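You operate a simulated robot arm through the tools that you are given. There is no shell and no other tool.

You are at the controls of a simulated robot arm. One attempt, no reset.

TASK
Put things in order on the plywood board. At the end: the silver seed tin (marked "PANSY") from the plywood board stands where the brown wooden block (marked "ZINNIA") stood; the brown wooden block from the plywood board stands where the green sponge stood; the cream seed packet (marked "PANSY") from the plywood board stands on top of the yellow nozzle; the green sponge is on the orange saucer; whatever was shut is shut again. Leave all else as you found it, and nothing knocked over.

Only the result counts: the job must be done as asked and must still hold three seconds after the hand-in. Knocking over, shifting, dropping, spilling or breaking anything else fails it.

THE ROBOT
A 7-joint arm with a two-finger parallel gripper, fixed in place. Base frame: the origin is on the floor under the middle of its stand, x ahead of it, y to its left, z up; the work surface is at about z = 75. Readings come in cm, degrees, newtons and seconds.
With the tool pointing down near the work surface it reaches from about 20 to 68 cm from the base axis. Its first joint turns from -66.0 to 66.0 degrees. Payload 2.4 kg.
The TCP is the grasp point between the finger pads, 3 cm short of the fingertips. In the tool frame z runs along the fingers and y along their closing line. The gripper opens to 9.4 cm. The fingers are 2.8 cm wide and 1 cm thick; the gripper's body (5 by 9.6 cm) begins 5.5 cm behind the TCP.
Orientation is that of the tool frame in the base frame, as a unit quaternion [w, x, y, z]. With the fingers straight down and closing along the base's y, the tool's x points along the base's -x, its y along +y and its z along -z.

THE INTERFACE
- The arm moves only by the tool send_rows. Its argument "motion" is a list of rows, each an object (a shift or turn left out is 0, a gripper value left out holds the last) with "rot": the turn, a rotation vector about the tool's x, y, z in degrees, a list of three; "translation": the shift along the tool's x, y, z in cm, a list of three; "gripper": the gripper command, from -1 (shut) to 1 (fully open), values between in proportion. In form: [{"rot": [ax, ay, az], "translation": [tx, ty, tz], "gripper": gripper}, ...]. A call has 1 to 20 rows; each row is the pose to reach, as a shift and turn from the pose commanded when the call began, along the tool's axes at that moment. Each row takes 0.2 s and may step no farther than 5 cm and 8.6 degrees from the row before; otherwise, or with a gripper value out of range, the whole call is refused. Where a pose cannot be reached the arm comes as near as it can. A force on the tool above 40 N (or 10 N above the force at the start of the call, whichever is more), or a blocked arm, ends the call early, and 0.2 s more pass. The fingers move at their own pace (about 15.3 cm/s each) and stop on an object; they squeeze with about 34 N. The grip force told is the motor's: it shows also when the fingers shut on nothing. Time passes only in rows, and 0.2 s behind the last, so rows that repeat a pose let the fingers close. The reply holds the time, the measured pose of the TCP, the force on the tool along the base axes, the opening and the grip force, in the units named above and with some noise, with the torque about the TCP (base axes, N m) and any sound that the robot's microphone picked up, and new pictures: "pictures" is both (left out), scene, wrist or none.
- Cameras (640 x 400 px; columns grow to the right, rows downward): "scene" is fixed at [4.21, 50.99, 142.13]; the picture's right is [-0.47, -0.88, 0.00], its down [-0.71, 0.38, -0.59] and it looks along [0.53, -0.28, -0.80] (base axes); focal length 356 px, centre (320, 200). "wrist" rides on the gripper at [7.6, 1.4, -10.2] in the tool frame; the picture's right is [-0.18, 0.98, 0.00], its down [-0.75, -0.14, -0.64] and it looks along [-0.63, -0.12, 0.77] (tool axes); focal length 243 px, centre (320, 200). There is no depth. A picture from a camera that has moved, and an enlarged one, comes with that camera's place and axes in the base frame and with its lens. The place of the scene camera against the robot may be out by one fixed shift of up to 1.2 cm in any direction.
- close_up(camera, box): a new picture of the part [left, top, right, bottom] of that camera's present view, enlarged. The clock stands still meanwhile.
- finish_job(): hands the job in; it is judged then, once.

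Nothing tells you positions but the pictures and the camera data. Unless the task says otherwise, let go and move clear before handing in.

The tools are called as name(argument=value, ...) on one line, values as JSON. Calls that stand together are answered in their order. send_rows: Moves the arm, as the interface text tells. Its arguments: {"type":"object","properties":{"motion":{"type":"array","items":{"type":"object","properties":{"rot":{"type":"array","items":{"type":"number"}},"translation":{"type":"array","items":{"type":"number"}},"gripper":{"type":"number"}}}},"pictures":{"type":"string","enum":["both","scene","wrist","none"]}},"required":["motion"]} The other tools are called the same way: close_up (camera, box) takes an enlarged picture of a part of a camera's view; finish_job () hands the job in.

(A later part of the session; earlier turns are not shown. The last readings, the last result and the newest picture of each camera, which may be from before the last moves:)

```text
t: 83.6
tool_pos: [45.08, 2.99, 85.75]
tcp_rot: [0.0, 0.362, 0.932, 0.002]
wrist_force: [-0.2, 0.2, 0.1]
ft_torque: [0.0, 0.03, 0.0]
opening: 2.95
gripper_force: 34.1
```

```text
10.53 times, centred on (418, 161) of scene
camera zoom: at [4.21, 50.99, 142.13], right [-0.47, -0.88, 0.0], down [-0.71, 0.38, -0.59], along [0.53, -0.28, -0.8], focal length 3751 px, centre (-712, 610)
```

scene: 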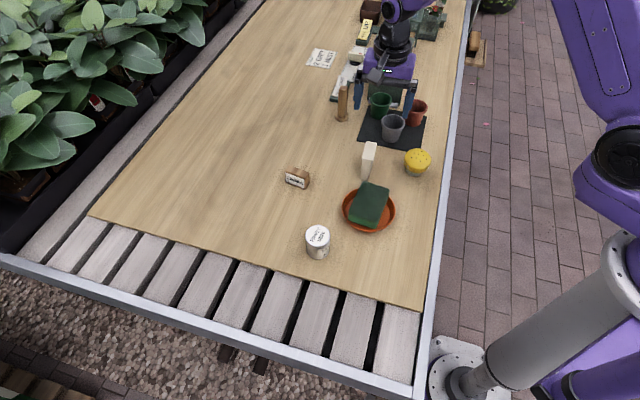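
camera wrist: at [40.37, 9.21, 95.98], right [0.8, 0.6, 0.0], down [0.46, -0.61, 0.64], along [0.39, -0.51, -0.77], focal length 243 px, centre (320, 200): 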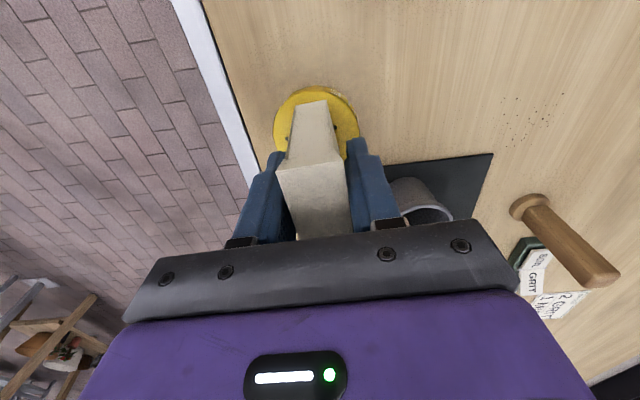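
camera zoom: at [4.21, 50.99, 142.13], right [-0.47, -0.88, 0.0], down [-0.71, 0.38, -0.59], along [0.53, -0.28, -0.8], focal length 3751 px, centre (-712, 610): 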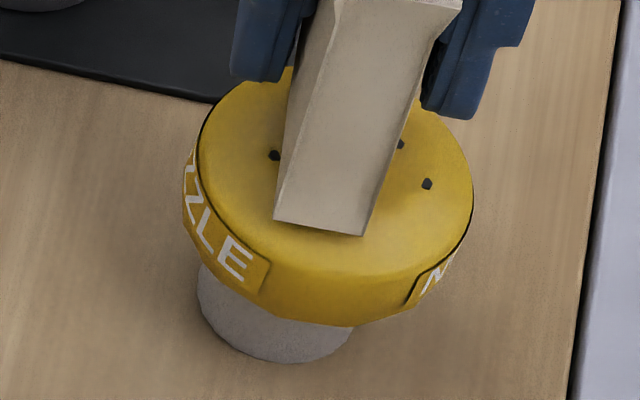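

send_rows(motion=[{"translation": [0, 0, -0.3], "gripper": -1}, {"translation": [0, 0, -1]}, {"translation": [0, 0, -3]}, {"translation": [0, 0, -7]}, {"translation": [0, 0, -9]}, {"translation": [0, 0, -9]}], pictures="none")

close_up(camera="scene", box=[402, 142, 434, 180])

close_up(camera="wrist", box=[250, 50, 400, 190])

```text
t: 85.0
tool_pos: [44.86, 3.09, 94.75]
tcp_rot: [0.0, 0.362, 0.932, 0.0]
wrist_force: [0.4, 0.6, 0.6]
ft_torque: [-0.03, 0.0, 0.0]
opening: 2.92
gripper_force: 33.7
```

```text
10.53 times, centred on (418, 161) of scene
camera zoom: at [4.21, 50.99, 142.13], right [-0.47, -0.88, 0.0], down [-0.71, 0.38, -0.59], along [0.53, -0.28, -0.8], focal length 3751 px, centre (-712, 610)
```

zoom: 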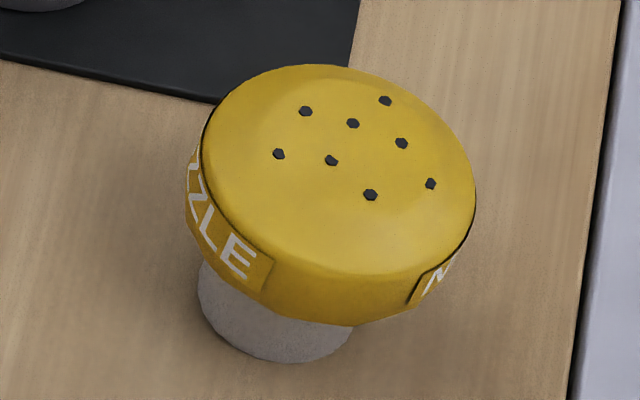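

```text
2.86 times, centred on (325, 120) of wrist
camera zoom: at [40.32, 9.23, 104.94], right [0.8, 0.6, 0.0], down [0.46, -0.61, 0.64], along [0.39, -0.51, -0.77], focal length 693 px, centre (306, 429)
```

zoom: 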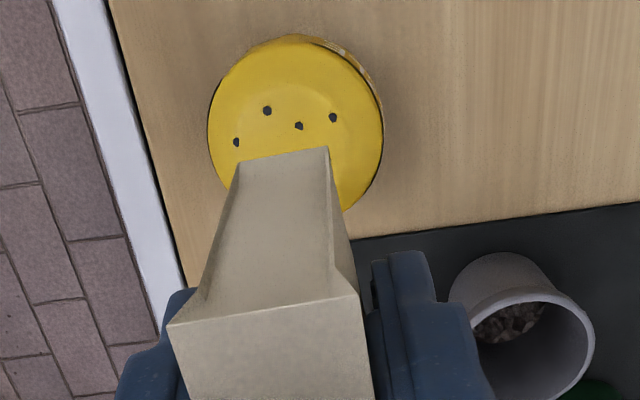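

The nozzle is still leaning about 4° with nothing on it, so something about its footing changed. I'll put the packet down upright on the free spot again, then inspect and re-seat the nozzle.

send_rows(motion=[{"translation": [1.0, 3.8, 0], "rot": [0, 1, 0], "gripper": -1}, {"translation": [2.0, 7.6, 0], "rot": [0, 2, 0]}, {"translation": [3.07, 11.32, 0], "rot": [0, 3, 0]}, {"translation": [3.07, 11.32, 4.5], "rot": [0, 3, 0]}, {"translation": [3.07, 11.32, 9], "rot": [0, 3, 0]}, {"translation": [3.07, 11.32, 12.5], "rot": [0, 3, 0]}, {"translation": [3.07, 11.32, 14.2], "rot": [0, 3, 0]}, {"translation": [3.07, 11.32, 14.6], "rot": [0, 3, 0]}, {"translation": [3.07, 11.32, 14.6], "rot": [0, 3, 0]}], pictures="none")

send_rows(motion=[{"translation": [-0.005, 0, 0.1]}, {"translation": [-0.01, 0, 0.2]}, {"translation": [-0.016, 0, 0.3]}, {"translation": [-0.016, 0, 0.3]}], pictures="none")

```text
t: 87.0
tool_pos: [50.3, 13.45, 80.1]
tcp_rot: [-0.023, 0.362, 0.932, 0.01]
wrist_force: [0.7, 0.0, 0.3]
ft_torque: [-0.01, 0.02, 0.02]
opening: 2.93
gripper_force: 34.2
```

```text
t: 88.0
tool_pos: [50.38, 13.5, 79.97]
tcp_rot: [-0.023, 0.362, 0.932, 0.01]
wrist_force: [-0.1, 1.1, 0.1]
ft_torque: [-0.02, -0.02, -0.03]
opening: 2.93
gripper_force: 34.1
```

send_rows(motion=[{"translation": [-0.005, 0, 0.1]}, {"translation": [-0.008, 0, 0.15]}, {"translation": [-0.008, 0, 0.15]}], pictures="none")

```text
t: 88.8
tool_pos: [50.48, 13.45, 79.87]
tcp_rot: [-0.023, 0.363, 0.932, 0.011]
wrist_force: [-2.5, -2.0, 19.7]
ft_torque: [0.33, 0.56, 0.06]
opening: 2.94
gripper_force: 33.9
```

send_rows(motion=[{"translation": [0.004, 0, -0.08], "rot": [0, 0.6, 0]}, {"translation": [0.004, 0, -0.08], "rot": [0, 0.6, 0], "gripper": -1}, {"translation": [0.004, 0, -0.08], "rot": [0, 0.6, 0], "gripper": -0.34}, {"translation": [0.004, 0, -0.08], "rot": [0, 0.6, 0], "gripper": -0.28}, {"translation": [0.004, 0, -0.08], "rot": [0, 0.6, 0], "gripper": -0.1}, {"translation": [0.004, 0, -0.08], "rot": [0, 0.6, 0], "gripper": 0.2}, {"translation": [0.004, 0, -0.08], "rot": [0, 0.6, 0], "gripper": 0.6}], pictures="wrist")

```text
t: 90.4
tool_pos: [50.33, 13.39, 79.72]
tcp_rot: [-0.028, 0.362, 0.932, 0.011]
wrist_force: [-0.5, 0.3, -0.2]
ft_torque: [0.01, 0.01, -0.01]
opening: 7.53
gripper_force: 0.1
camera wrist: at [46.27, 19.16, 90.41], right [0.8, 0.6, -0.01], down [0.49, -0.64, 0.59], along [0.35, -0.48, -0.8], focal length 243 px, centre (320, 200)
```

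wrist: 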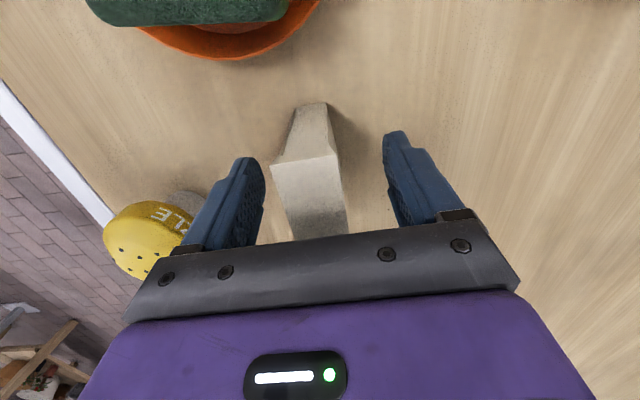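

The packet is standing upright on the board again. I'll rise clear and take a close look at the nozzle's base.

send_rows(motion=[{"translation": [0.25, 0, -4], "gripper": 0.6}, {"translation": [0.5, 0, -8], "rot": [0, -1.2, 0]}, {"translation": [0.8, 0, -12], "rot": [0, -2.4, 0]}, {"translation": [0.9, 0, -14], "rot": [0, -3.6, 0], "gripper": 1}, {"translation": [0.9, 0, -14], "rot": [0, -3.6, 0]}], pictures="scene")

close_up(camera="scene", box=[400, 144, 436, 180])

close_up(camera="scene", box=[404, 164, 424, 180])

```text
t: 91.6
tool_pos: [50.4, 13.45, 93.85]
tcp_rot: [0.001, 0.362, 0.932, 0.001]
wrist_force: [0.7, -0.1, -0.7]
ft_torque: [0.04, 0.0, 0.0]
opening: 9.42
gripper_force: 0.1
```

scene: 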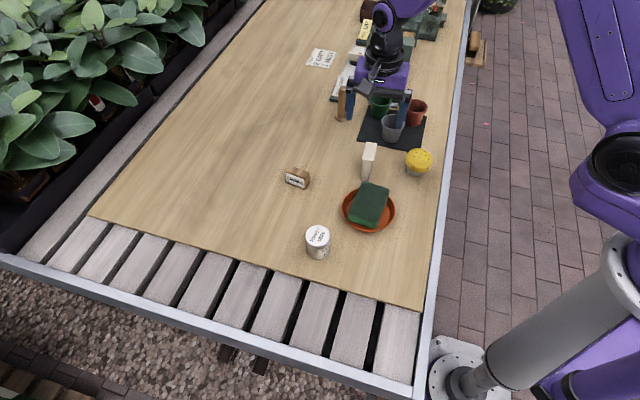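

```text
11.11 times, centred on (418, 162) of scene
camera zoom: at [4.21, 50.99, 142.13], right [-0.47, -0.88, 0.0], down [-0.71, 0.38, -0.59], along [0.53, -0.28, -0.8], focal length 3960 px, centre (-769, 622)
```

zoom: 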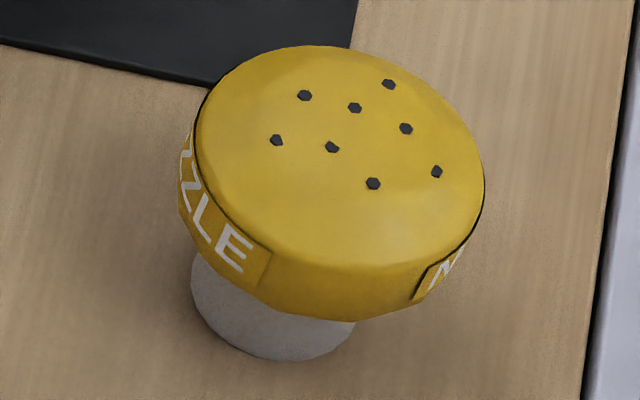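

```text
16.00 times, centred on (414, 172) of scene
camera zoom: at [4.21, 50.99, 142.13], right [-0.47, -0.88, 0.0], down [-0.71, 0.38, -0.59], along [0.53, -0.28, -0.8], focal length 5702 px, centre (-1184, 648)
```

zoom: 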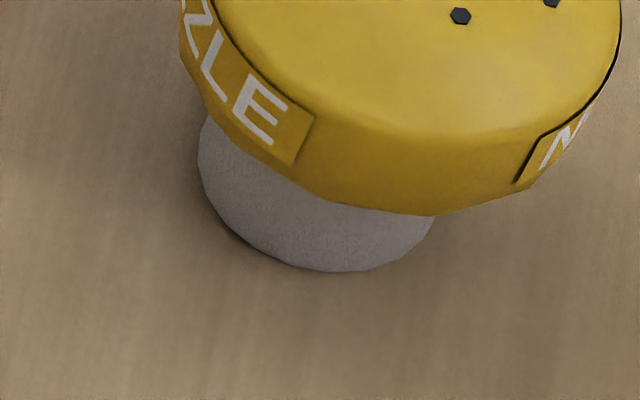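

The nozzle is leaning about 5° and staying that way. I'll get a low side view with the wrist camera to understand its base before touching it again.

send_rows(motion=[{"translation": [2.06, -3.77, 0], "gripper": 1}, {"translation": [4.13, -7.54, 0]}, {"translation": [6.19, -11.31, 0]}, {"translation": [6.19, -11.31, 2], "rot": [0, -8, 0]}, {"translation": [6.19, -11.31, 4], "rot": [0, -16, 0]}, {"translation": [6.19, -11.31, 6], "rot": [0, -24, 0]}, {"translation": [6.19, -11.31, 8.5], "rot": [0, -32, 0]}, {"translation": [6.19, -11.31, 11], "rot": [0, -40, 0]}, {"translation": [6.19, -11.31, 11], "rot": [0, -40, 0]}])

close_up(camera="wrist", box=[240, 60, 400, 240])

```text
t: 93.6
tool_pos: [43.79, 10.93, 86.3]
tcp_rot: [0.317, 0.34, 0.876, -0.126]
wrist_force: [0.4, -0.7, -0.4]
ft_torque: [-0.02, 0.01, -0.06]
opening: 9.37
gripper_force: 0.1
out of reach, approached as far as the arm can: row 5, 6, 7, 8, 9
camera wrist: at [35.7, 20.35, 89.19], right [0.77, 0.63, 0.11], down [0.03, -0.21, 0.98], along [0.64, -0.75, -0.18], focal length 243 px, centre (320, 200)
```

scene: 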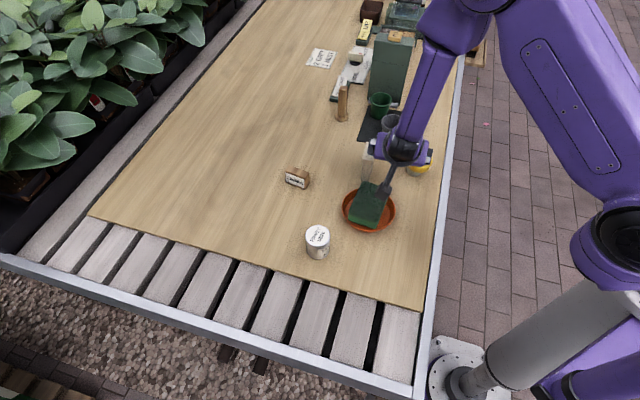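
wrist: 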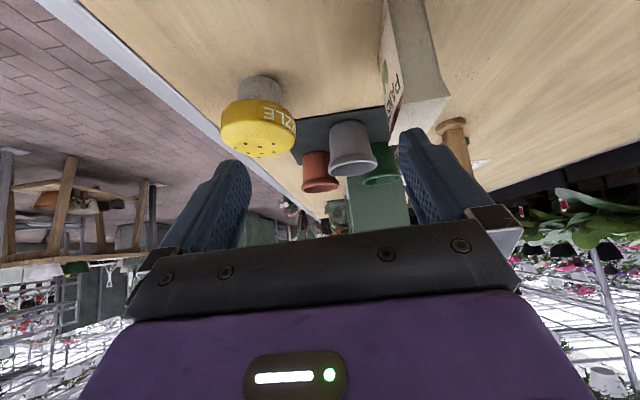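

```text
2.22 times, centred on (320, 150) of wrist
camera zoom: at [35.7, 20.35, 89.19], right [0.77, 0.63, 0.11], down [0.03, -0.21, 0.98], along [0.64, -0.75, -0.18], focal length 539 px, centre (320, 311)
```

zoom: 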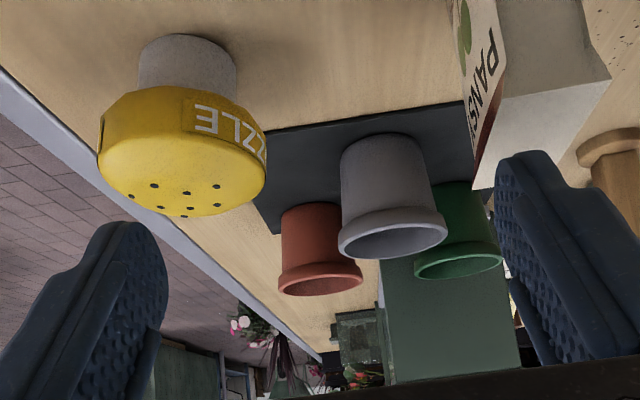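

I'm at a low angle now, and out of reach for going lower. I'll zoom in on the nozzle from here.

close_up(camera="wrist", box=[210, 65, 310, 165])

```text
4.00 times, centred on (260, 115) of wrist
camera zoom: at [35.7, 20.35, 89.19], right [0.77, 0.63, 0.11], down [0.03, -0.21, 0.98], along [0.64, -0.75, -0.18], focal length 970 px, centre (560, 540)
```

zoom: 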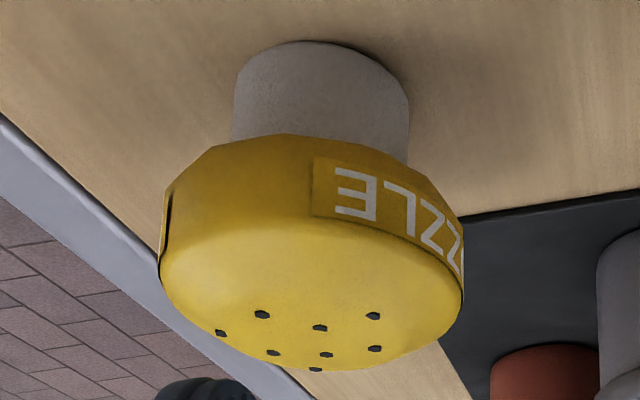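

From the side it's clear: the nozzle's top is a shallow dome, and it's tipped onto one edge of its round foot. I'll back away upward, taking care with the packet beneath, and level the tool.

send_rows(motion=[{"translation": [-1.93, 0, -2.3]}, {"translation": [-3.86, 0, -4.6]}, {"translation": [-5.14, 0, -6.13], "rot": [0, 8, 0]}, {"translation": [-5.79, 0, -6.89], "rot": [0, 16, 0]}, {"translation": [-6.43, 0, -7.66], "rot": [0, 24, 0]}, {"translation": [-6.43, 0, -7.66], "rot": [0, 32, 0]}, {"translation": [-6.43, 0, -7.66], "rot": [0, 37, 0]}, {"translation": [-6.43, 0, -7.66], "rot": [0, 37, 0]}])

```text
t: 95.4
tool_pos: [43.84, 11.05, 96.33]
tcp_rot: [0.024, 0.362, 0.932, -0.009]
wrist_force: [0.4, 0.0, -0.7]
ft_torque: [0.01, -0.01, 0.03]
opening: 9.42
gripper_force: 0.1
camera wrist: at [38.74, 17.49, 106.1], right [0.8, 0.6, 0.01], down [0.43, -0.59, 0.68], along [0.42, -0.54, -0.73], focal length 243 px, centre (320, 200)
```

scene: 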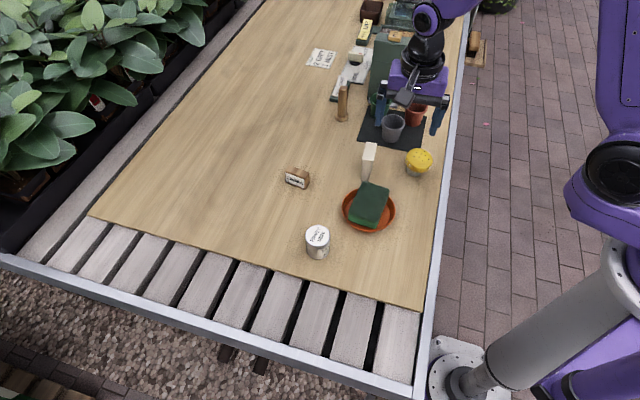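
wrist: 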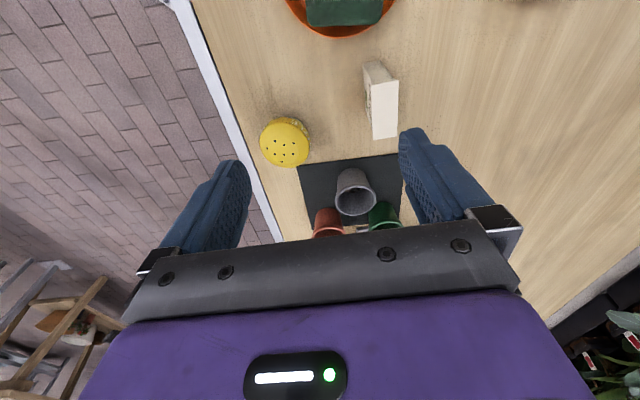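

Next I'll close the fingers and position them above the nozzle's raised side, to press it gently back flat.

send_rows(motion=[{"translation": [-2, -1.31, 0.1], "rot": [0, 1, 0], "gripper": 0}, {"translation": [-4, -2.62, 0.2], "rot": [0, 2, 0], "gripper": -1}, {"translation": [-5.99, -3.93, 0.3], "rot": [0, 2.9, 0]}, {"translation": [-5.75, -3.93, 5], "rot": [0, 2.9, 0]}, {"translation": [-5.52, -3.93, 9.62], "rot": [0, 2.9, 0]}, {"translation": [-5.52, -3.93, 9.62], "rot": [0, 2.9, 0]}])

close_up(camera="wrist", box=[250, 60, 400, 200])

close_up(camera="scene", box=[395, 120, 445, 190])

```text
t: 96.8
tool_pos: [45.47, 3.88, 87.13]
tcp_rot: [0.002, 0.363, 0.932, 0.002]
wrist_force: [0.3, -0.3, 0.4]
ft_torque: [-0.02, 0.03, 0.01]
opening: 0.01
gripper_force: 33.1
camera wrist: at [40.9, 10.1, 97.19], right [0.8, 0.6, 0.0], down [0.46, -0.61, 0.64], along [0.39, -0.51, -0.77], focal length 243 px, centre (320, 200)
```

scene: 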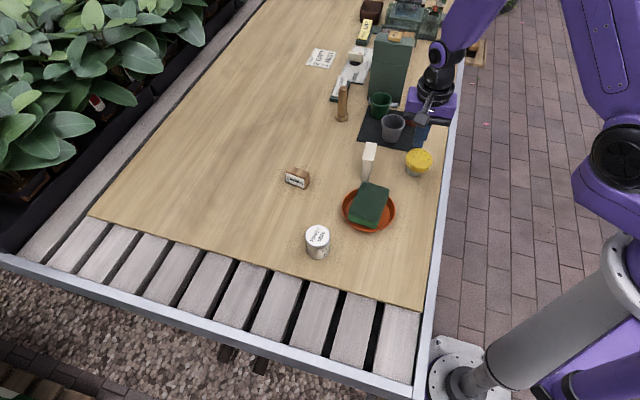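
wrist: 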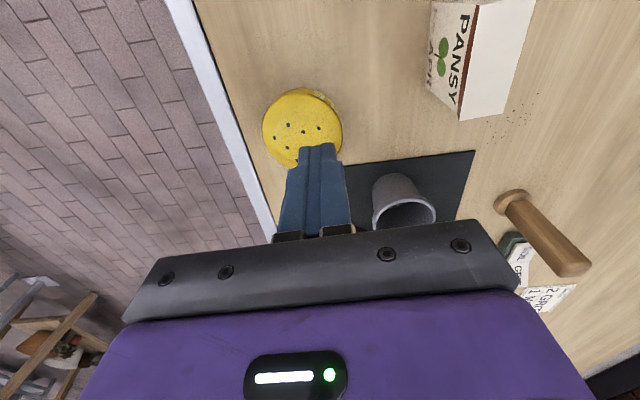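

```text
2.86 times, centred on (325, 130) of wrist
camera zoom: at [40.9, 10.1, 97.19], right [0.8, 0.6, 0.0], down [0.46, -0.61, 0.64], along [0.39, -0.51, -0.77], focal length 693 px, centre (306, 400)
```

zoom: 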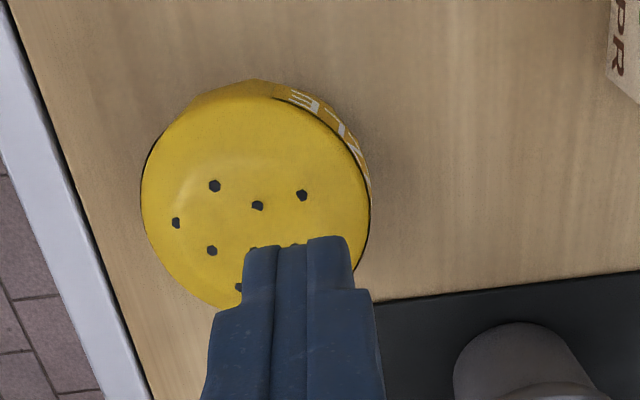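

```text
5.71 times, centred on (420, 155) of scene
camera zoom: at [4.21, 50.99, 142.13], right [-0.47, -0.88, 0.0], down [-0.71, 0.38, -0.59], along [0.53, -0.28, -0.8], focal length 2036 px, centre (-251, 457)
```

zoom: 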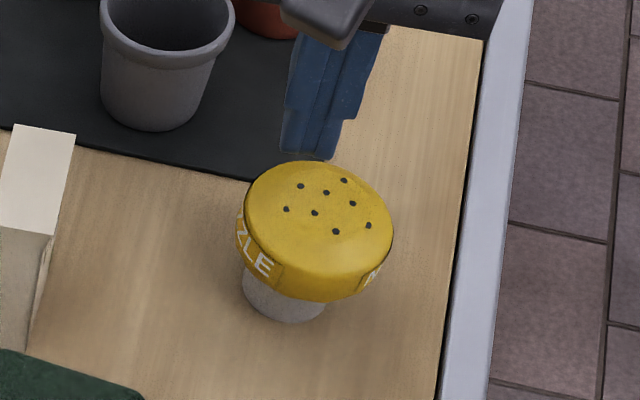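

send_rows(motion=[{"translation": [-0.2, 0.1, 1.5]}, {"translation": [-0.2, 0.1, 2.5]}, {"translation": [-0.2, 0.1, 2.9]}, {"translation": [-0.2, 0.1, 3.0]}, {"translation": [-0.2, 0.1, 3.0]}], pictures="none")

send_rows(motion=[{"translation": [0, 0, 0.1]}, {"translation": [0, 0, 0.2]}, {"translation": [0, 0, 0.2]}], pictures="none")

```text
t: 98.0
tool_pos: [45.77, 3.96, 84.06]
tcp_rot: [0.001, 0.363, 0.932, 0.0]
wrist_force: [0.3, 0.8, 0.1]
ft_torque: [0.03, -0.02, 0.01]
opening: 0.0
gripper_force: 32.7
```

```text
t: 98.8
tool_pos: [45.83, 3.84, 83.88]
tcp_rot: [0.004, 0.361, 0.932, 0.001]
wrist_force: [1.3, -0.2, 11.1]
ft_torque: [-0.07, -0.07, 0.03]
opening: 0.0
gripper_force: 33.3
```

send_rows(motion=[{"translation": [0, 0, 0.04]}, {"translation": [0, 0, 0.04]}], pictures="none")

close_up(camera="scene", box=[400, 144, 436, 180])

```text
t: 99.4
tool_pos: [45.93, 3.9, 83.82]
tcp_rot: [0.003, 0.362, 0.932, 0.0]
wrist_force: [2.9, 1.7, 19.9]
ft_torque: [-0.09, -0.11, 0.01]
opening: 0.0
gripper_force: 33.3
```

```text
11.11 times, centred on (418, 162) of scene
camera zoom: at [4.18, 50.99, 142.13], right [-0.47, -0.88, 0.0], down [-0.71, 0.38, -0.59], along [0.53, -0.28, -0.8], focal length 3960 px, centre (-769, 622)
```

zoom: 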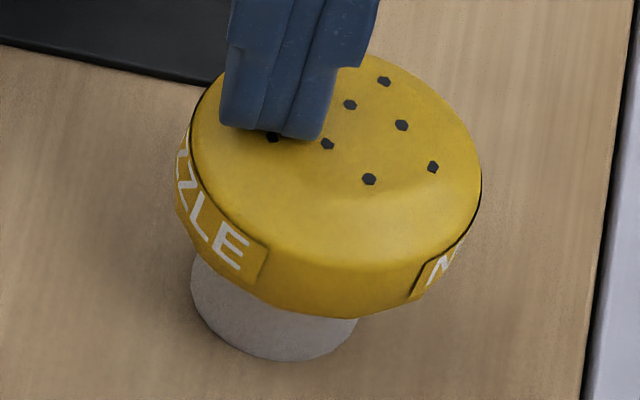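

send_rows(motion=[{"translation": [0, 0, 0.05]}, {"translation": [0, 0, 0.08]}, {"translation": [0, 0, 0.08]}], pictures="none")

close_up(camera="scene", box=[400, 144, 436, 180])

close_up(camera="wrist", box=[250, 60, 400, 200])

```text
t: 100.3
tool_pos: [46.07, 3.93, 83.75]
tcp_rot: [0.006, 0.362, 0.932, 0.003]
wrist_force: [1.0, 0.8, 9.2]
ft_torque: [-0.05, -0.01, -0.03]
opening: 0.0
gripper_force: 32.9
stopped in row 3: the force on the tool passed its limit at 40 N (the readings are from after the stop); the commanded pose is now the measured one
```

```text
11.11 times, centred on (418, 162) of scene
camera zoom: at [4.19, 50.99, 142.13], right [-0.47, -0.88, 0.0], down [-0.71, 0.38, -0.59], along [0.53, -0.28, -0.8], focal length 3960 px, centre (-769, 622)
```

zoom: 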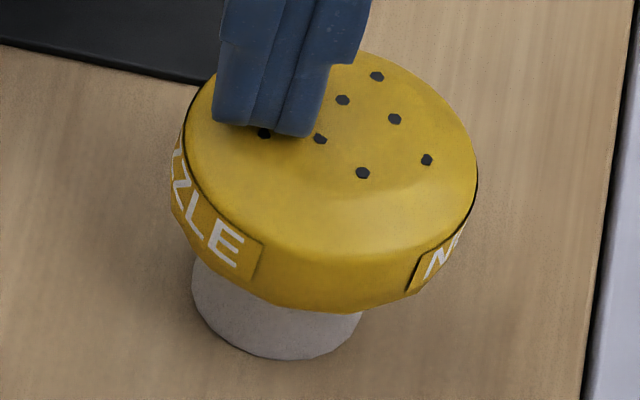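

```text
2.86 times, centred on (325, 130) of wrist
camera zoom: at [41.35, 10.19, 94.0], right [0.8, 0.6, 0.01], down [0.45, -0.61, 0.65], along [0.4, -0.51, -0.76], focal length 693 px, centre (306, 400)
```

zoom: 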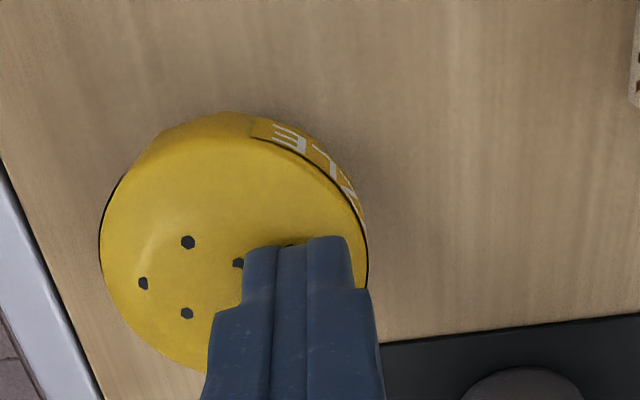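

The nozzle rocked back toward level under the push. I'll lift off and look at how it sits now.

send_rows(motion=[{"translation": [0, 0, -1]}, {"translation": [0, 0, -4]}, {"translation": [0, 0, -8]}, {"translation": [0, 0, -8]}], pictures="none")

close_up(camera="scene", box=[400, 144, 436, 180])

close_up(camera="wrist", box=[250, 40, 400, 180])

```text
t: 101.3
tool_pos: [45.97, 3.94, 91.8]
tcp_rot: [0.003, 0.362, 0.932, 0.001]
wrist_force: [-0.4, -0.7, -0.6]
ft_torque: [0.01, -0.01, 0.02]
opening: 0.0
gripper_force: 32.8
```

```text
11.11 times, centred on (418, 162) of scene
camera zoom: at [4.21, 50.99, 142.13], right [-0.47, -0.88, 0.0], down [-0.71, 0.38, -0.59], along [0.53, -0.28, -0.8], focal length 3960 px, centre (-769, 622)
```

zoom: 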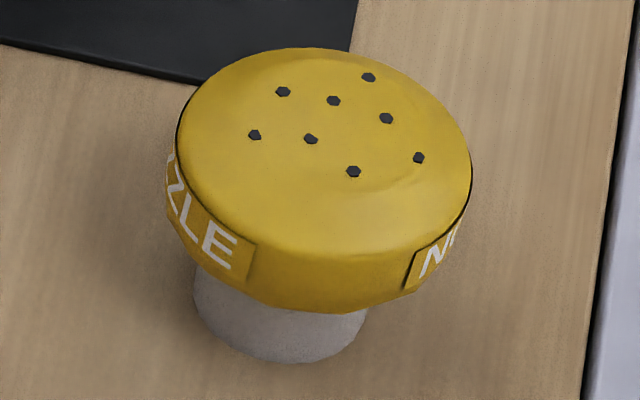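

```text
2.86 times, centred on (325, 110) of wrist
camera zoom: at [41.25, 10.13, 101.97], right [0.8, 0.6, 0.01], down [0.46, -0.61, 0.65], along [0.39, -0.51, -0.76], focal length 693 px, centre (306, 457)
```

zoom: 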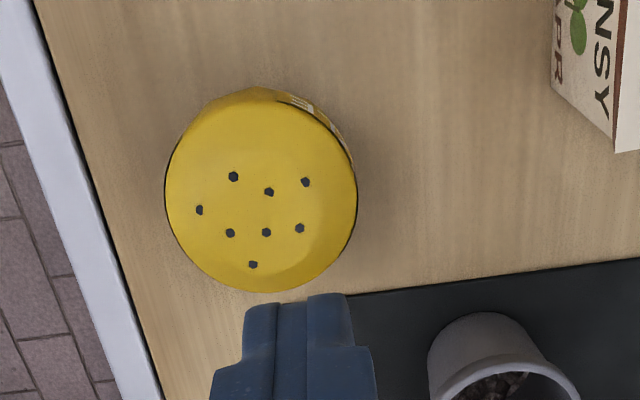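

The nozzle is upright again. I'll re-measure its centre from straight above with the tool levelled.

send_rows(motion=[{"translation": [-2.4, -1.03, -0.6], "rot": [0.17, 0.2, 0]}, {"translation": [-4.83, -2.07, -1.2], "rot": [0.35, 0.4, 0]}, {"translation": [-4.83, -2.07, -1.2], "rot": [0.35, 0.4, 0], "gripper": 1}, {"translation": [-4.83, -2.07, -1.2], "rot": [0.35, 0.4, 0], "gripper": 1}], pictures="none")

close_up(camera="wrist", box=[260, 0, 380, 90])

```text
t: 102.3
tool_pos: [48.16, -0.83, 93.03]
tcp_rot: [0.0, 0.362, 0.932, -0.001]
wrist_force: [0.4, 1.4, 0.2]
ft_torque: [0.0, 0.0, -0.02]
opening: 9.38
gripper_force: 0.1
```

```text
4.44 times, centred on (320, 45) of wrist
camera zoom: at [43.5, 5.24, 103.22], right [0.8, 0.6, 0.0], down [0.46, -0.61, 0.64], along [0.39, -0.51, -0.77], focal length 1078 px, centre (320, 889)
```

zoom: 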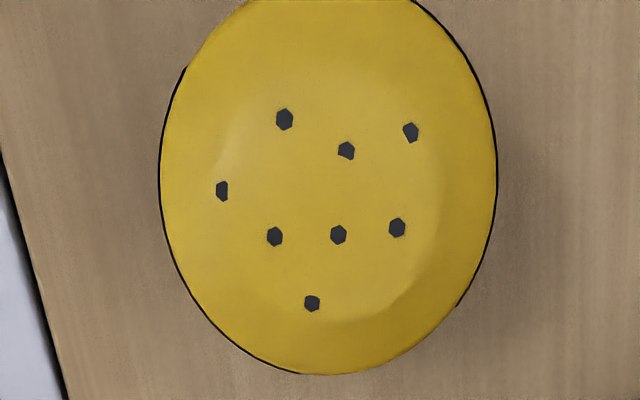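

The nozzle now sits at about (45.4, 3.1), close to where it originally stood. Now I'll re-measure the packet from above.

send_rows(motion=[{"translation": [1.12, 3.73, 0], "gripper": 1}, {"translation": [2.23, 7.47, 0]}, {"translation": [3.35, 11.2, 0]}, {"translation": [3.35, 11.2, 0]}], pictures="wrist")

close_up(camera="wrist", box=[250, 0, 400, 120])

```text
t: 103.3
tool_pos: [53.11, 10.0, 93.04]
tcp_rot: [0.0, 0.361, 0.933, -0.001]
wrist_force: [-0.5, 0.6, 0.5]
ft_torque: [-0.04, 0.03, 0.04]
opening: 9.38
gripper_force: 0.1
camera wrist: at [48.47, 16.17, 103.22], right [0.8, 0.6, 0.0], down [0.46, -0.61, 0.64], along [0.39, -0.51, -0.77], focal length 243 px, centre (320, 200)
```

wrist: 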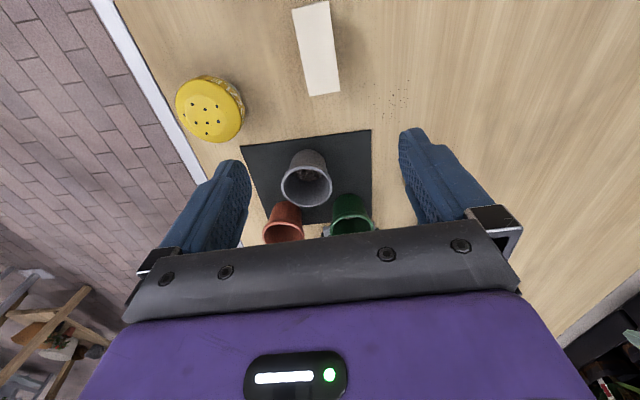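

```text
3.33 times, centred on (325, 60) of wrist
camera zoom: at [48.47, 16.17, 103.22], right [0.8, 0.6, 0.0], down [0.46, -0.61, 0.64], along [0.39, -0.51, -0.77], focal length 809 px, centre (303, 667)
```

zoom: 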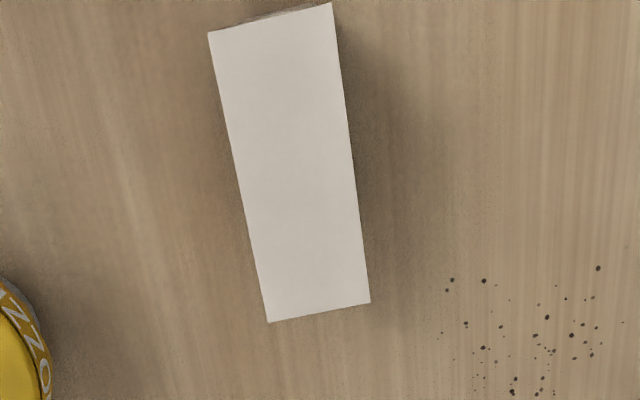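

Both are re-measured. I'll go down to the packet, using the exact offset to the nozzle for the next placement, and test a softer grip so that releasing disturbs it less.

send_rows(motion=[{"translation": [2.24, 0.33, 2], "gripper": 1}, {"translation": [4.48, 0.66, 4]}, {"translation": [4.48, 0.66, 8]}, {"translation": [4.48, 0.66, 11.5]}, {"translation": [4.48, 0.66, 13.0]}, {"translation": [4.48, 0.66, 13.0], "gripper": 0.2}, {"translation": [4.48, 0.66, 13.0], "gripper": -0.2}, {"translation": [4.48, 0.66, 13.0], "gripper": -0.32}, {"translation": [4.48, 0.66, 13.0], "gripper": -0.383}, {"translation": [4.48, 0.66, 13.0], "gripper": -0.383}], pictures="wrist")

close_up(camera="wrist", box=[250, 70, 400, 190])

```text
t: 105.5
tool_pos: [50.37, 13.43, 79.82]
tcp_rot: [0.0, 0.362, 0.932, 0.0]
wrist_force: [0.5, -0.2, 0.3]
ft_torque: [-0.02, 0.03, -0.02]
opening: 2.95
gripper_force: 24.4
camera wrist: at [45.8, 19.54, 90.06], right [0.8, 0.6, 0.0], down [0.46, -0.61, 0.64], along [0.39, -0.51, -0.77], focal length 243 px, centre (320, 200)
```

wrist: 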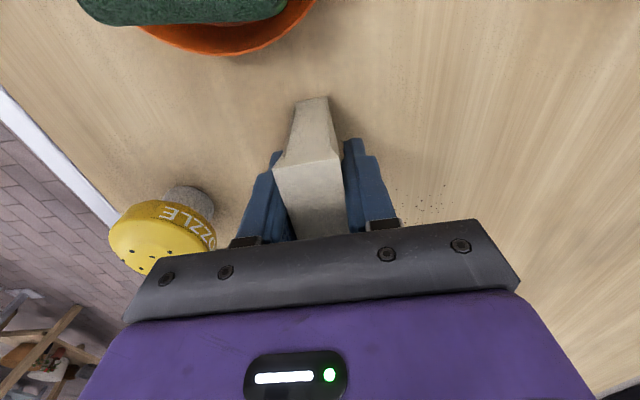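

```text
3.33 times, centred on (325, 130) of wrist
camera zoom: at [45.8, 19.54, 90.06], right [0.8, 0.6, 0.0], down [0.46, -0.61, 0.64], along [0.39, -0.51, -0.77], focal length 809 px, centre (303, 433)
```

zoom: 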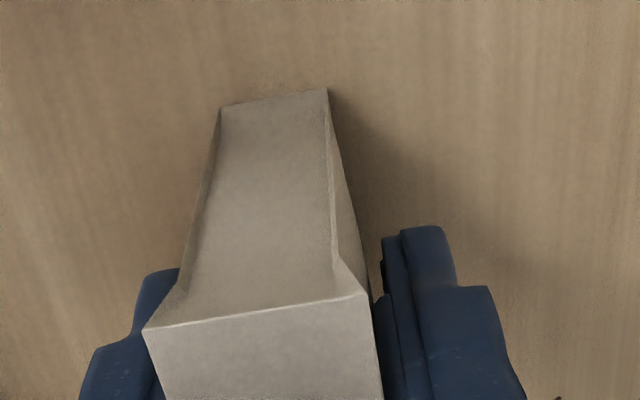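

The softer grip works; grip force follows the commanded width. The packet is upright in the fingers, so I'll lift it and carry it to the computed spot over the nozzle.

send_rows(motion=[{"translation": [0, 0, 0], "gripper": -1}, {"translation": [0, 0, -2], "gripper": -1}, {"translation": [0, 0, -6]}, {"translation": [0, 0, -10]}, {"translation": [0, 0, -12]}, {"translation": [-1.14, -3.6, -12]}, {"translation": [-2.28, -7.2, -12]}, {"translation": [-3.42, -10.85, -12]}, {"translation": [-3.42, -10.85, -9]}, {"translation": [-3.42, -10.85, -7.2]}, {"translation": [-3.42, -10.85, -6.5]}, {"translation": [-3.42, -10.85, -6.5]}], pictures="wrist")

close_up(camera="wrist", box=[250, 70, 400, 190])

close_up(camera="scene", box=[395, 120, 445, 190])

```text
t: 108.1
tool_pos: [45.52, 2.81, 86.58]
tcp_rot: [0.001, 0.362, 0.932, 0.0]
wrist_force: [-0.5, -0.5, 0.4]
ft_torque: [-0.02, -0.05, -0.01]
opening: 2.92
gripper_force: 34.0
camera wrist: at [40.96, 9.03, 96.74], right [0.8, 0.6, 0.0], down [0.46, -0.61, 0.64], along [0.39, -0.51, -0.77], focal length 243 px, centre (320, 200)
```

wrist: 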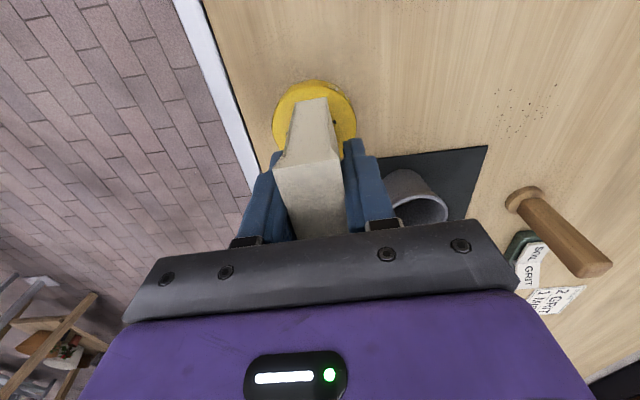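

```text
3.33 times, centred on (325, 130) of wrist
camera zoom: at [40.96, 9.03, 96.74], right [0.8, 0.6, 0.0], down [0.46, -0.61, 0.64], along [0.39, -0.51, -0.77], focal length 809 px, centre (303, 433)
```

zoom: 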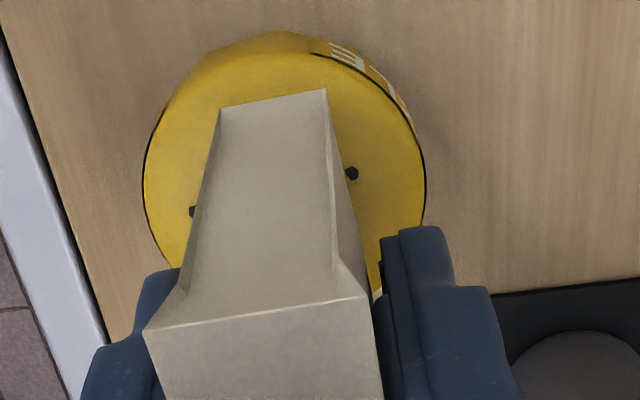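

```text
5.71 times, centred on (420, 155) of scene
camera zoom: at [4.21, 50.99, 142.13], right [-0.47, -0.88, 0.0], down [-0.71, 0.38, -0.59], along [0.53, -0.28, -0.8], focal length 2036 px, centre (-251, 457)
```

zoom: 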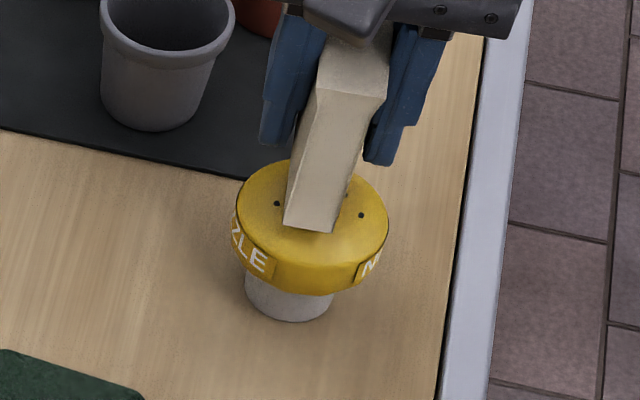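

Direct comparison in this close view shows the packet needs to shift about 0.2 cm in x and 0.3 cm in y (tool axes). I'll apply that and lower to light contact.

send_rows(motion=[{"translation": [-0.18, -0.33, 0]}, {"translation": [-0.18, -0.33, 0.2]}, {"translation": [-0.18, -0.33, 0.4]}, {"translation": [-0.18, -0.33, 0.4]}], pictures="none")

close_up(camera="wrist", box=[250, 70, 400, 190])

```text
t: 109.1
tool_pos: [45.32, 2.59, 86.13]
tcp_rot: [0.0, 0.362, 0.932, 0.0]
wrist_force: [-0.7, -0.4, -0.5]
ft_torque: [-0.01, -0.03, 0.01]
opening: 2.95
gripper_force: 34.1
```

```text
3.33 times, centred on (325, 130) of wrist
camera zoom: at [40.78, 8.69, 96.36], right [0.8, 0.6, 0.0], down [0.46, -0.61, 0.64], along [0.39, -0.51, -0.77], focal length 809 px, centre (303, 433)
```

zoom: 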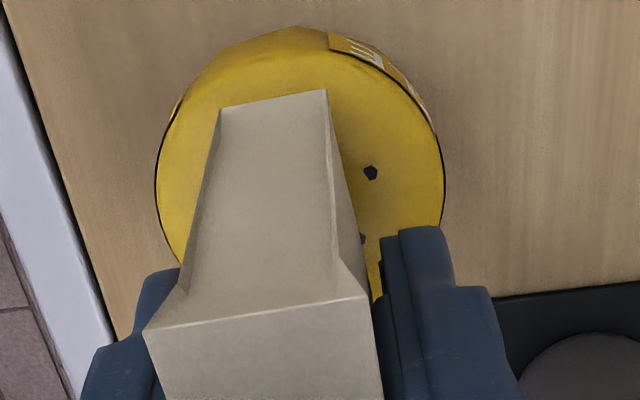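

send_rows(motion=[{"translation": [-0.12, 0.03, 0]}, {"translation": [-0.12, 0.03, 0.1]}, {"translation": [-0.12, 0.03, 0.2]}, {"translation": [-0.12, 0.03, 0.25]}, {"translation": [-0.12, 0.03, 0.25]}], pictures="none")

```text
t: 110.3
tool_pos: [45.47, 2.51, 85.9]
tcp_rot: [0.0, 0.362, 0.932, 0.0]
wrist_force: [-0.4, 0.5, 1.3]
ft_torque: [0.03, 0.01, -0.01]
opening: 2.92
gripper_force: 34.2
```

send_rows(motion=[{"translation": [0, 0, 0.05]}, {"translation": [0, 0, 0.1]}, {"translation": [0, 0, 0.1]}], pictures="none")

send_rows(motion=[{"translation": [0, 0, 0.02]}], pictures="none")

send_rows(motion=[{"translation": [0, 0, 0]}], pictures="none")

send_rows(motion=[{"translation": [0, 0, 0]}], pictures="none")

```text
t: 111.1
tool_pos: [45.66, 2.48, 85.86]
tcp_rot: [0.001, 0.362, 0.932, 0.0]
wrist_force: [1.0, 1.2, 20.6]
ft_torque: [0.08, 0.07, -0.01]
opening: 2.92
gripper_force: 34.0
```

```text
t: 111.5
tool_pos: [45.43, 2.44, 85.85]
tcp_rot: [0.001, 0.361, 0.932, 0.001]
wrist_force: [0.3, 0.3, 25.2]
ft_torque: [0.08, 0.11, 0.03]
opening: 2.91
gripper_force: 33.8
```

```text
t: 111.9
tool_pos: [45.52, 2.53, 85.82]
tcp_rot: [-0.001, 0.361, 0.932, 0.0]
wrist_force: [-1.0, -0.3, 28.1]
ft_torque: [0.09, 0.1, -0.02]
opening: 2.92
gripper_force: 34.0
```

```text
t: 112.3
tool_pos: [45.45, 2.45, 85.82]
tcp_rot: [0.0, 0.361, 0.933, 0.001]
wrist_force: [0.1, 1.0, 28.0]
ft_torque: [0.1, 0.1, -0.02]
opening: 2.93
gripper_force: 34.0
```

The contact now acts 0.26 cm on the other side of the packet's centre. I'll lift, shift back by that much and re-check.

send_rows(motion=[{"translation": [0, 0, -0.2]}, {"translation": [0, 0, -0.4]}, {"translation": [0.25, -0.08, -0.4]}, {"translation": [0.25, -0.08, -0.2]}, {"translation": [0.25, -0.08, -0.12]}, {"translation": [0.25, -0.08, -0.07]}, {"translation": [0.25, -0.08, -0.07]}], pictures="none")

send_rows(motion=[{"translation": [0, 0, 0]}], pictures="none")

```text
t: 113.9
tool_pos: [45.35, 2.68, 85.81]
tcp_rot: [0.0, 0.361, 0.933, 0.001]
wrist_force: [0.5, 0.0, -0.4]
ft_torque: [0.05, 0.01, -0.02]
opening: 2.96
gripper_force: 33.9
```

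```text
t: 114.3
tool_pos: [45.37, 2.69, 85.76]
tcp_rot: [0.0, 0.361, 0.932, 0.0]
wrist_force: [-0.1, 0.5, -0.9]
ft_torque: [0.0, -0.02, 0.02]
opening: 2.94
gripper_force: 33.8
```

send_rows(motion=[{"translation": [0, 0, 0.04]}, {"translation": [0, 0, 0.07]}, {"translation": [0, 0, 0.1]}, {"translation": [0, 0, 0.1]}], pictures="none")

send_rows(motion=[{"translation": [0, 0, 0]}], pictures="none")

send_rows(motion=[{"translation": [0, 0, 0]}], pictures="none")

```text
t: 115.3
tool_pos: [45.38, 2.59, 85.8]
tcp_rot: [0.0, 0.361, 0.932, 0.0]
wrist_force: [-0.4, -0.1, 1.7]
ft_torque: [0.06, -0.02, -0.01]
opening: 2.93
gripper_force: 34.1
```

```text
t: 115.7
tool_pos: [45.22, 2.61, 85.72]
tcp_rot: [0.001, 0.362, 0.932, 0.0]
wrist_force: [0.3, 0.4, 2.0]
ft_torque: [0.02, 0.0, 0.02]
opening: 2.93
gripper_force: 33.9
```

```text
t: 116.1
tool_pos: [45.18, 2.68, 85.79]
tcp_rot: [0.0, 0.361, 0.932, 0.0]
wrist_force: [-0.2, -1.0, 2.1]
ft_torque: [-0.03, 0.0, 0.0]
opening: 2.94
gripper_force: 34.3
```

send_rows(motion=[{"translation": [0, 0, 0.04]}, {"translation": [0, 0, 0.07]}, {"translation": [0, 0, 0.07]}], pictures="none")

send_rows(motion=[{"translation": [0, 0, 0]}], pictures="none")

send_rows(motion=[{"translation": [0, 0, 0]}], pictures="none")

send_rows(motion=[{"translation": [0, 0, 0]}], pictures="none")

send_rows(motion=[{"translation": [0, 0, 0]}], pictures="none")

```text
t: 116.9
tool_pos: [45.3, 2.77, 85.63]
tcp_rot: [0.0, 0.361, 0.933, 0.0]
wrist_force: [0.3, 0.6, 11.4]
ft_torque: [0.04, 0.03, -0.01]
opening: 2.93
gripper_force: 33.9
```

```text
t: 117.3
tool_pos: [45.34, 2.71, 85.78]
tcp_rot: [0.0, 0.362, 0.932, 0.0]
wrist_force: [0.3, 0.8, 12.6]
ft_torque: [0.0, 0.04, 0.02]
opening: 2.9
gripper_force: 34.4
```

```text
t: 117.7
tool_pos: [45.41, 2.67, 85.74]
tcp_rot: [0.0, 0.362, 0.932, 0.0]
wrist_force: [-0.2, 0.8, 12.9]
ft_torque: [0.07, 0.05, 0.01]
opening: 2.92
gripper_force: 34.2
```

```text
t: 118.1
tool_pos: [45.32, 2.55, 85.79]
tcp_rot: [0.0, 0.362, 0.932, -0.001]
wrist_force: [-0.3, 0.4, 12.3]
ft_torque: [0.02, 0.03, -0.01]
opening: 2.93
gripper_force: 34.1
```

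```text
t: 118.5
tool_pos: [45.34, 2.55, 85.59]
tcp_rot: [0.0, 0.361, 0.932, 0.0]
wrist_force: [-0.5, -0.1, 12.5]
ft_torque: [0.04, 0.0, -0.04]
opening: 2.94
gripper_force: 33.8
```

The contact is now right under the packet's centre, within a millimetre. I'll ease to light contact and then release the grip very gradually.

send_rows(motion=[{"translation": [0, 0, -0.04]}, {"translation": [0, 0, -0.06]}, {"translation": [0, 0, -0.06]}], pictures="none")

```text
t: 119.3
tool_pos: [45.25, 2.56, 85.71]
tcp_rot: [0.0, 0.361, 0.932, 0.0]
wrist_force: [-0.4, 1.1, 6.6]
ft_torque: [-0.01, 0.05, 0.04]
opening: 2.94
gripper_force: 34.2
```

send_rows(motion=[{"translation": [0, 0, -0.03]}, {"translation": [0, 0, -0.04]}, {"translation": [0, 0, -0.04]}], pictures="none")

send_rows(motion=[{"translation": [0, 0, 0], "gripper": -0.383}, {"translation": [0, 0, 0], "gripper": -0.381}, {"translation": [0, 0, 0], "gripper": -0.379}, {"translation": [0, 0, 0], "gripper": -0.378}], pictures="none")

```text
t: 120.1
tool_pos: [45.38, 2.68, 85.76]
tcp_rot: [0.0, 0.361, 0.932, -0.001]
wrist_force: [-0.9, -0.3, 6.0]
ft_torque: [-0.08, -0.01, 0.0]
opening: 2.93
gripper_force: 34.6
```

```text
t: 121.1
tool_pos: [45.36, 2.73, 85.85]
tcp_rot: [0.0, 0.362, 0.932, 0.0]
wrist_force: [0.4, 0.6, -1.1]
ft_torque: [0.02, 0.04, -0.01]
opening: 2.99
gripper_force: 0.5
```

The grip force has faded to almost zero. I'll check the packet's attitude before opening any further.

close_up(camera="wrist", box=[250, 70, 400, 190])

close_up(camera="scene", box=[400, 144, 436, 180])

```text
3.33 times, centred on (325, 130) of wrist
camera zoom: at [40.73, 8.79, 95.91], right [0.8, 0.6, 0.0], down [0.46, -0.61, 0.64], along [0.39, -0.51, -0.77], focal length 809 px, centre (303, 433)
```

zoom: 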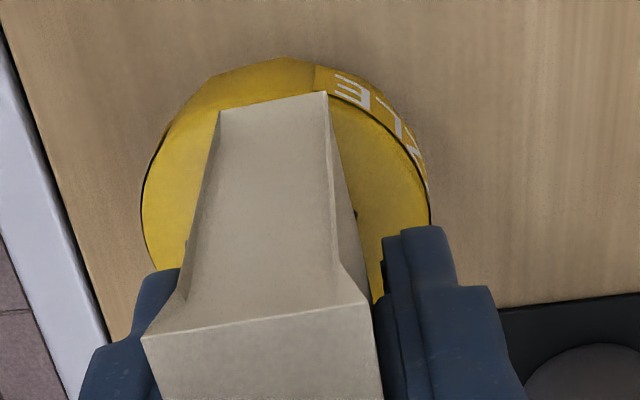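

```text
11.11 times, centred on (418, 162) of scene
camera zoom: at [4.21, 50.99, 142.13], right [-0.47, -0.88, 0.0], down [-0.71, 0.38, -0.59], along [0.53, -0.28, -0.8], focal length 3960 px, centre (-769, 622)
```

zoom: 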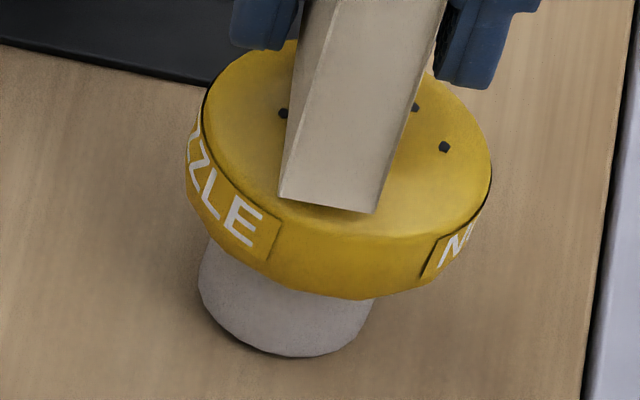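

The packet itself is upright, but the nozzle has tipped backward under it, so pressing on it makes it rock. I'll re-grip gently, lift off and see how the nozzle comes to rest.

send_rows(motion=[{"translation": [0, 0, 0], "gripper": -0.4}, {"translation": [0, 0, 0], "gripper": -1}, {"translation": [0, 0, -0.3], "gripper": -1}, {"translation": [0, 0, -1]}, {"translation": [0, 0, -3]}, {"translation": [0, 0, -6]}, {"translation": [0, 0, -6]}], pictures="none")

close_up(camera="scene", box=[400, 144, 436, 180])

close_up(camera="wrist", box=[250, 50, 400, 190])

```text
t: 122.7
tool_pos: [45.22, 2.6, 91.94]
tcp_rot: [0.0, 0.362, 0.932, 0.0]
wrist_force: [-0.2, -0.8, -0.3]
ft_torque: [0.0, 0.01, -0.01]
opening: 2.94
gripper_force: 33.5
```

```text
11.11 times, centred on (418, 162) of scene
camera zoom: at [4.21, 50.99, 142.13], right [-0.47, -0.88, 0.0], down [-0.71, 0.38, -0.59], along [0.53, -0.28, -0.8], focal length 3960 px, centre (-769, 622)
```

zoom: 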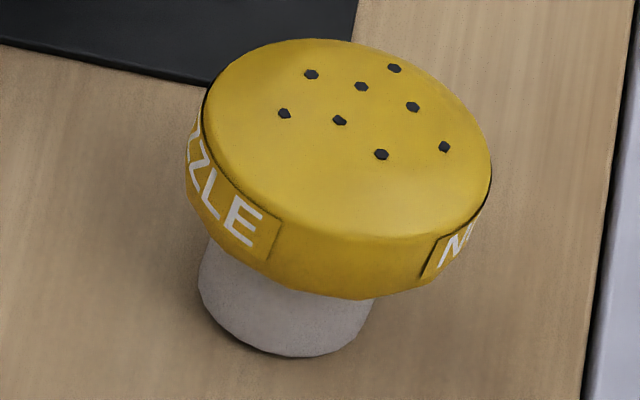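

```text
2.86 times, centred on (325, 120) of wrist
camera zoom: at [40.77, 8.77, 102.07], right [0.8, 0.6, 0.0], down [0.46, -0.61, 0.64], along [0.39, -0.51, -0.77], focal length 693 px, centre (306, 429)
```

zoom: 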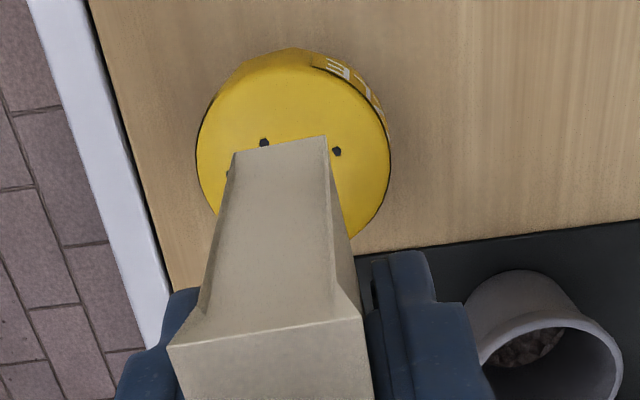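

The nozzle stays tilted even with nothing on it, so it behaves as if its underside is rounded. I'll set the packet back on the board and feel the nozzle's real shape by gripping it lightly.

send_rows(motion=[{"translation": [1.16, 3.74, 0], "gripper": -1}, {"translation": [2.31, 7.49, 0]}, {"translation": [3.47, 11.23, 0]}, {"translation": [3.47, 11.23, 4]}, {"translation": [3.47, 11.23, 8]}, {"translation": [3.47, 11.23, 10.8]}, {"translation": [3.47, 11.23, 11.7]}, {"translation": [3.47, 11.23, 11.7]}], pictures="none")

send_rows(motion=[{"translation": [0, 0, 0.15]}, {"translation": [0, 0, 0.3]}, {"translation": [0, 0, 0.4]}, {"translation": [0, 0, 0.4]}], pictures="none")

```text
t: 124.5
tool_pos: [50.22, 13.3, 80.09]
tcp_rot: [0.0, 0.361, 0.932, -0.001]
wrist_force: [0.0, 0.8, 0.0]
ft_torque: [0.04, 0.02, 0.01]
opening: 2.93
gripper_force: 34.2
```

```text
t: 125.5
tool_pos: [50.41, 13.17, 79.67]
tcp_rot: [0.0, 0.361, 0.932, 0.0]
wrist_force: [-4.7, -0.2, 13.5]
ft_torque: [-0.08, 0.13, -0.04]
opening: 2.93
gripper_force: 34.4
```

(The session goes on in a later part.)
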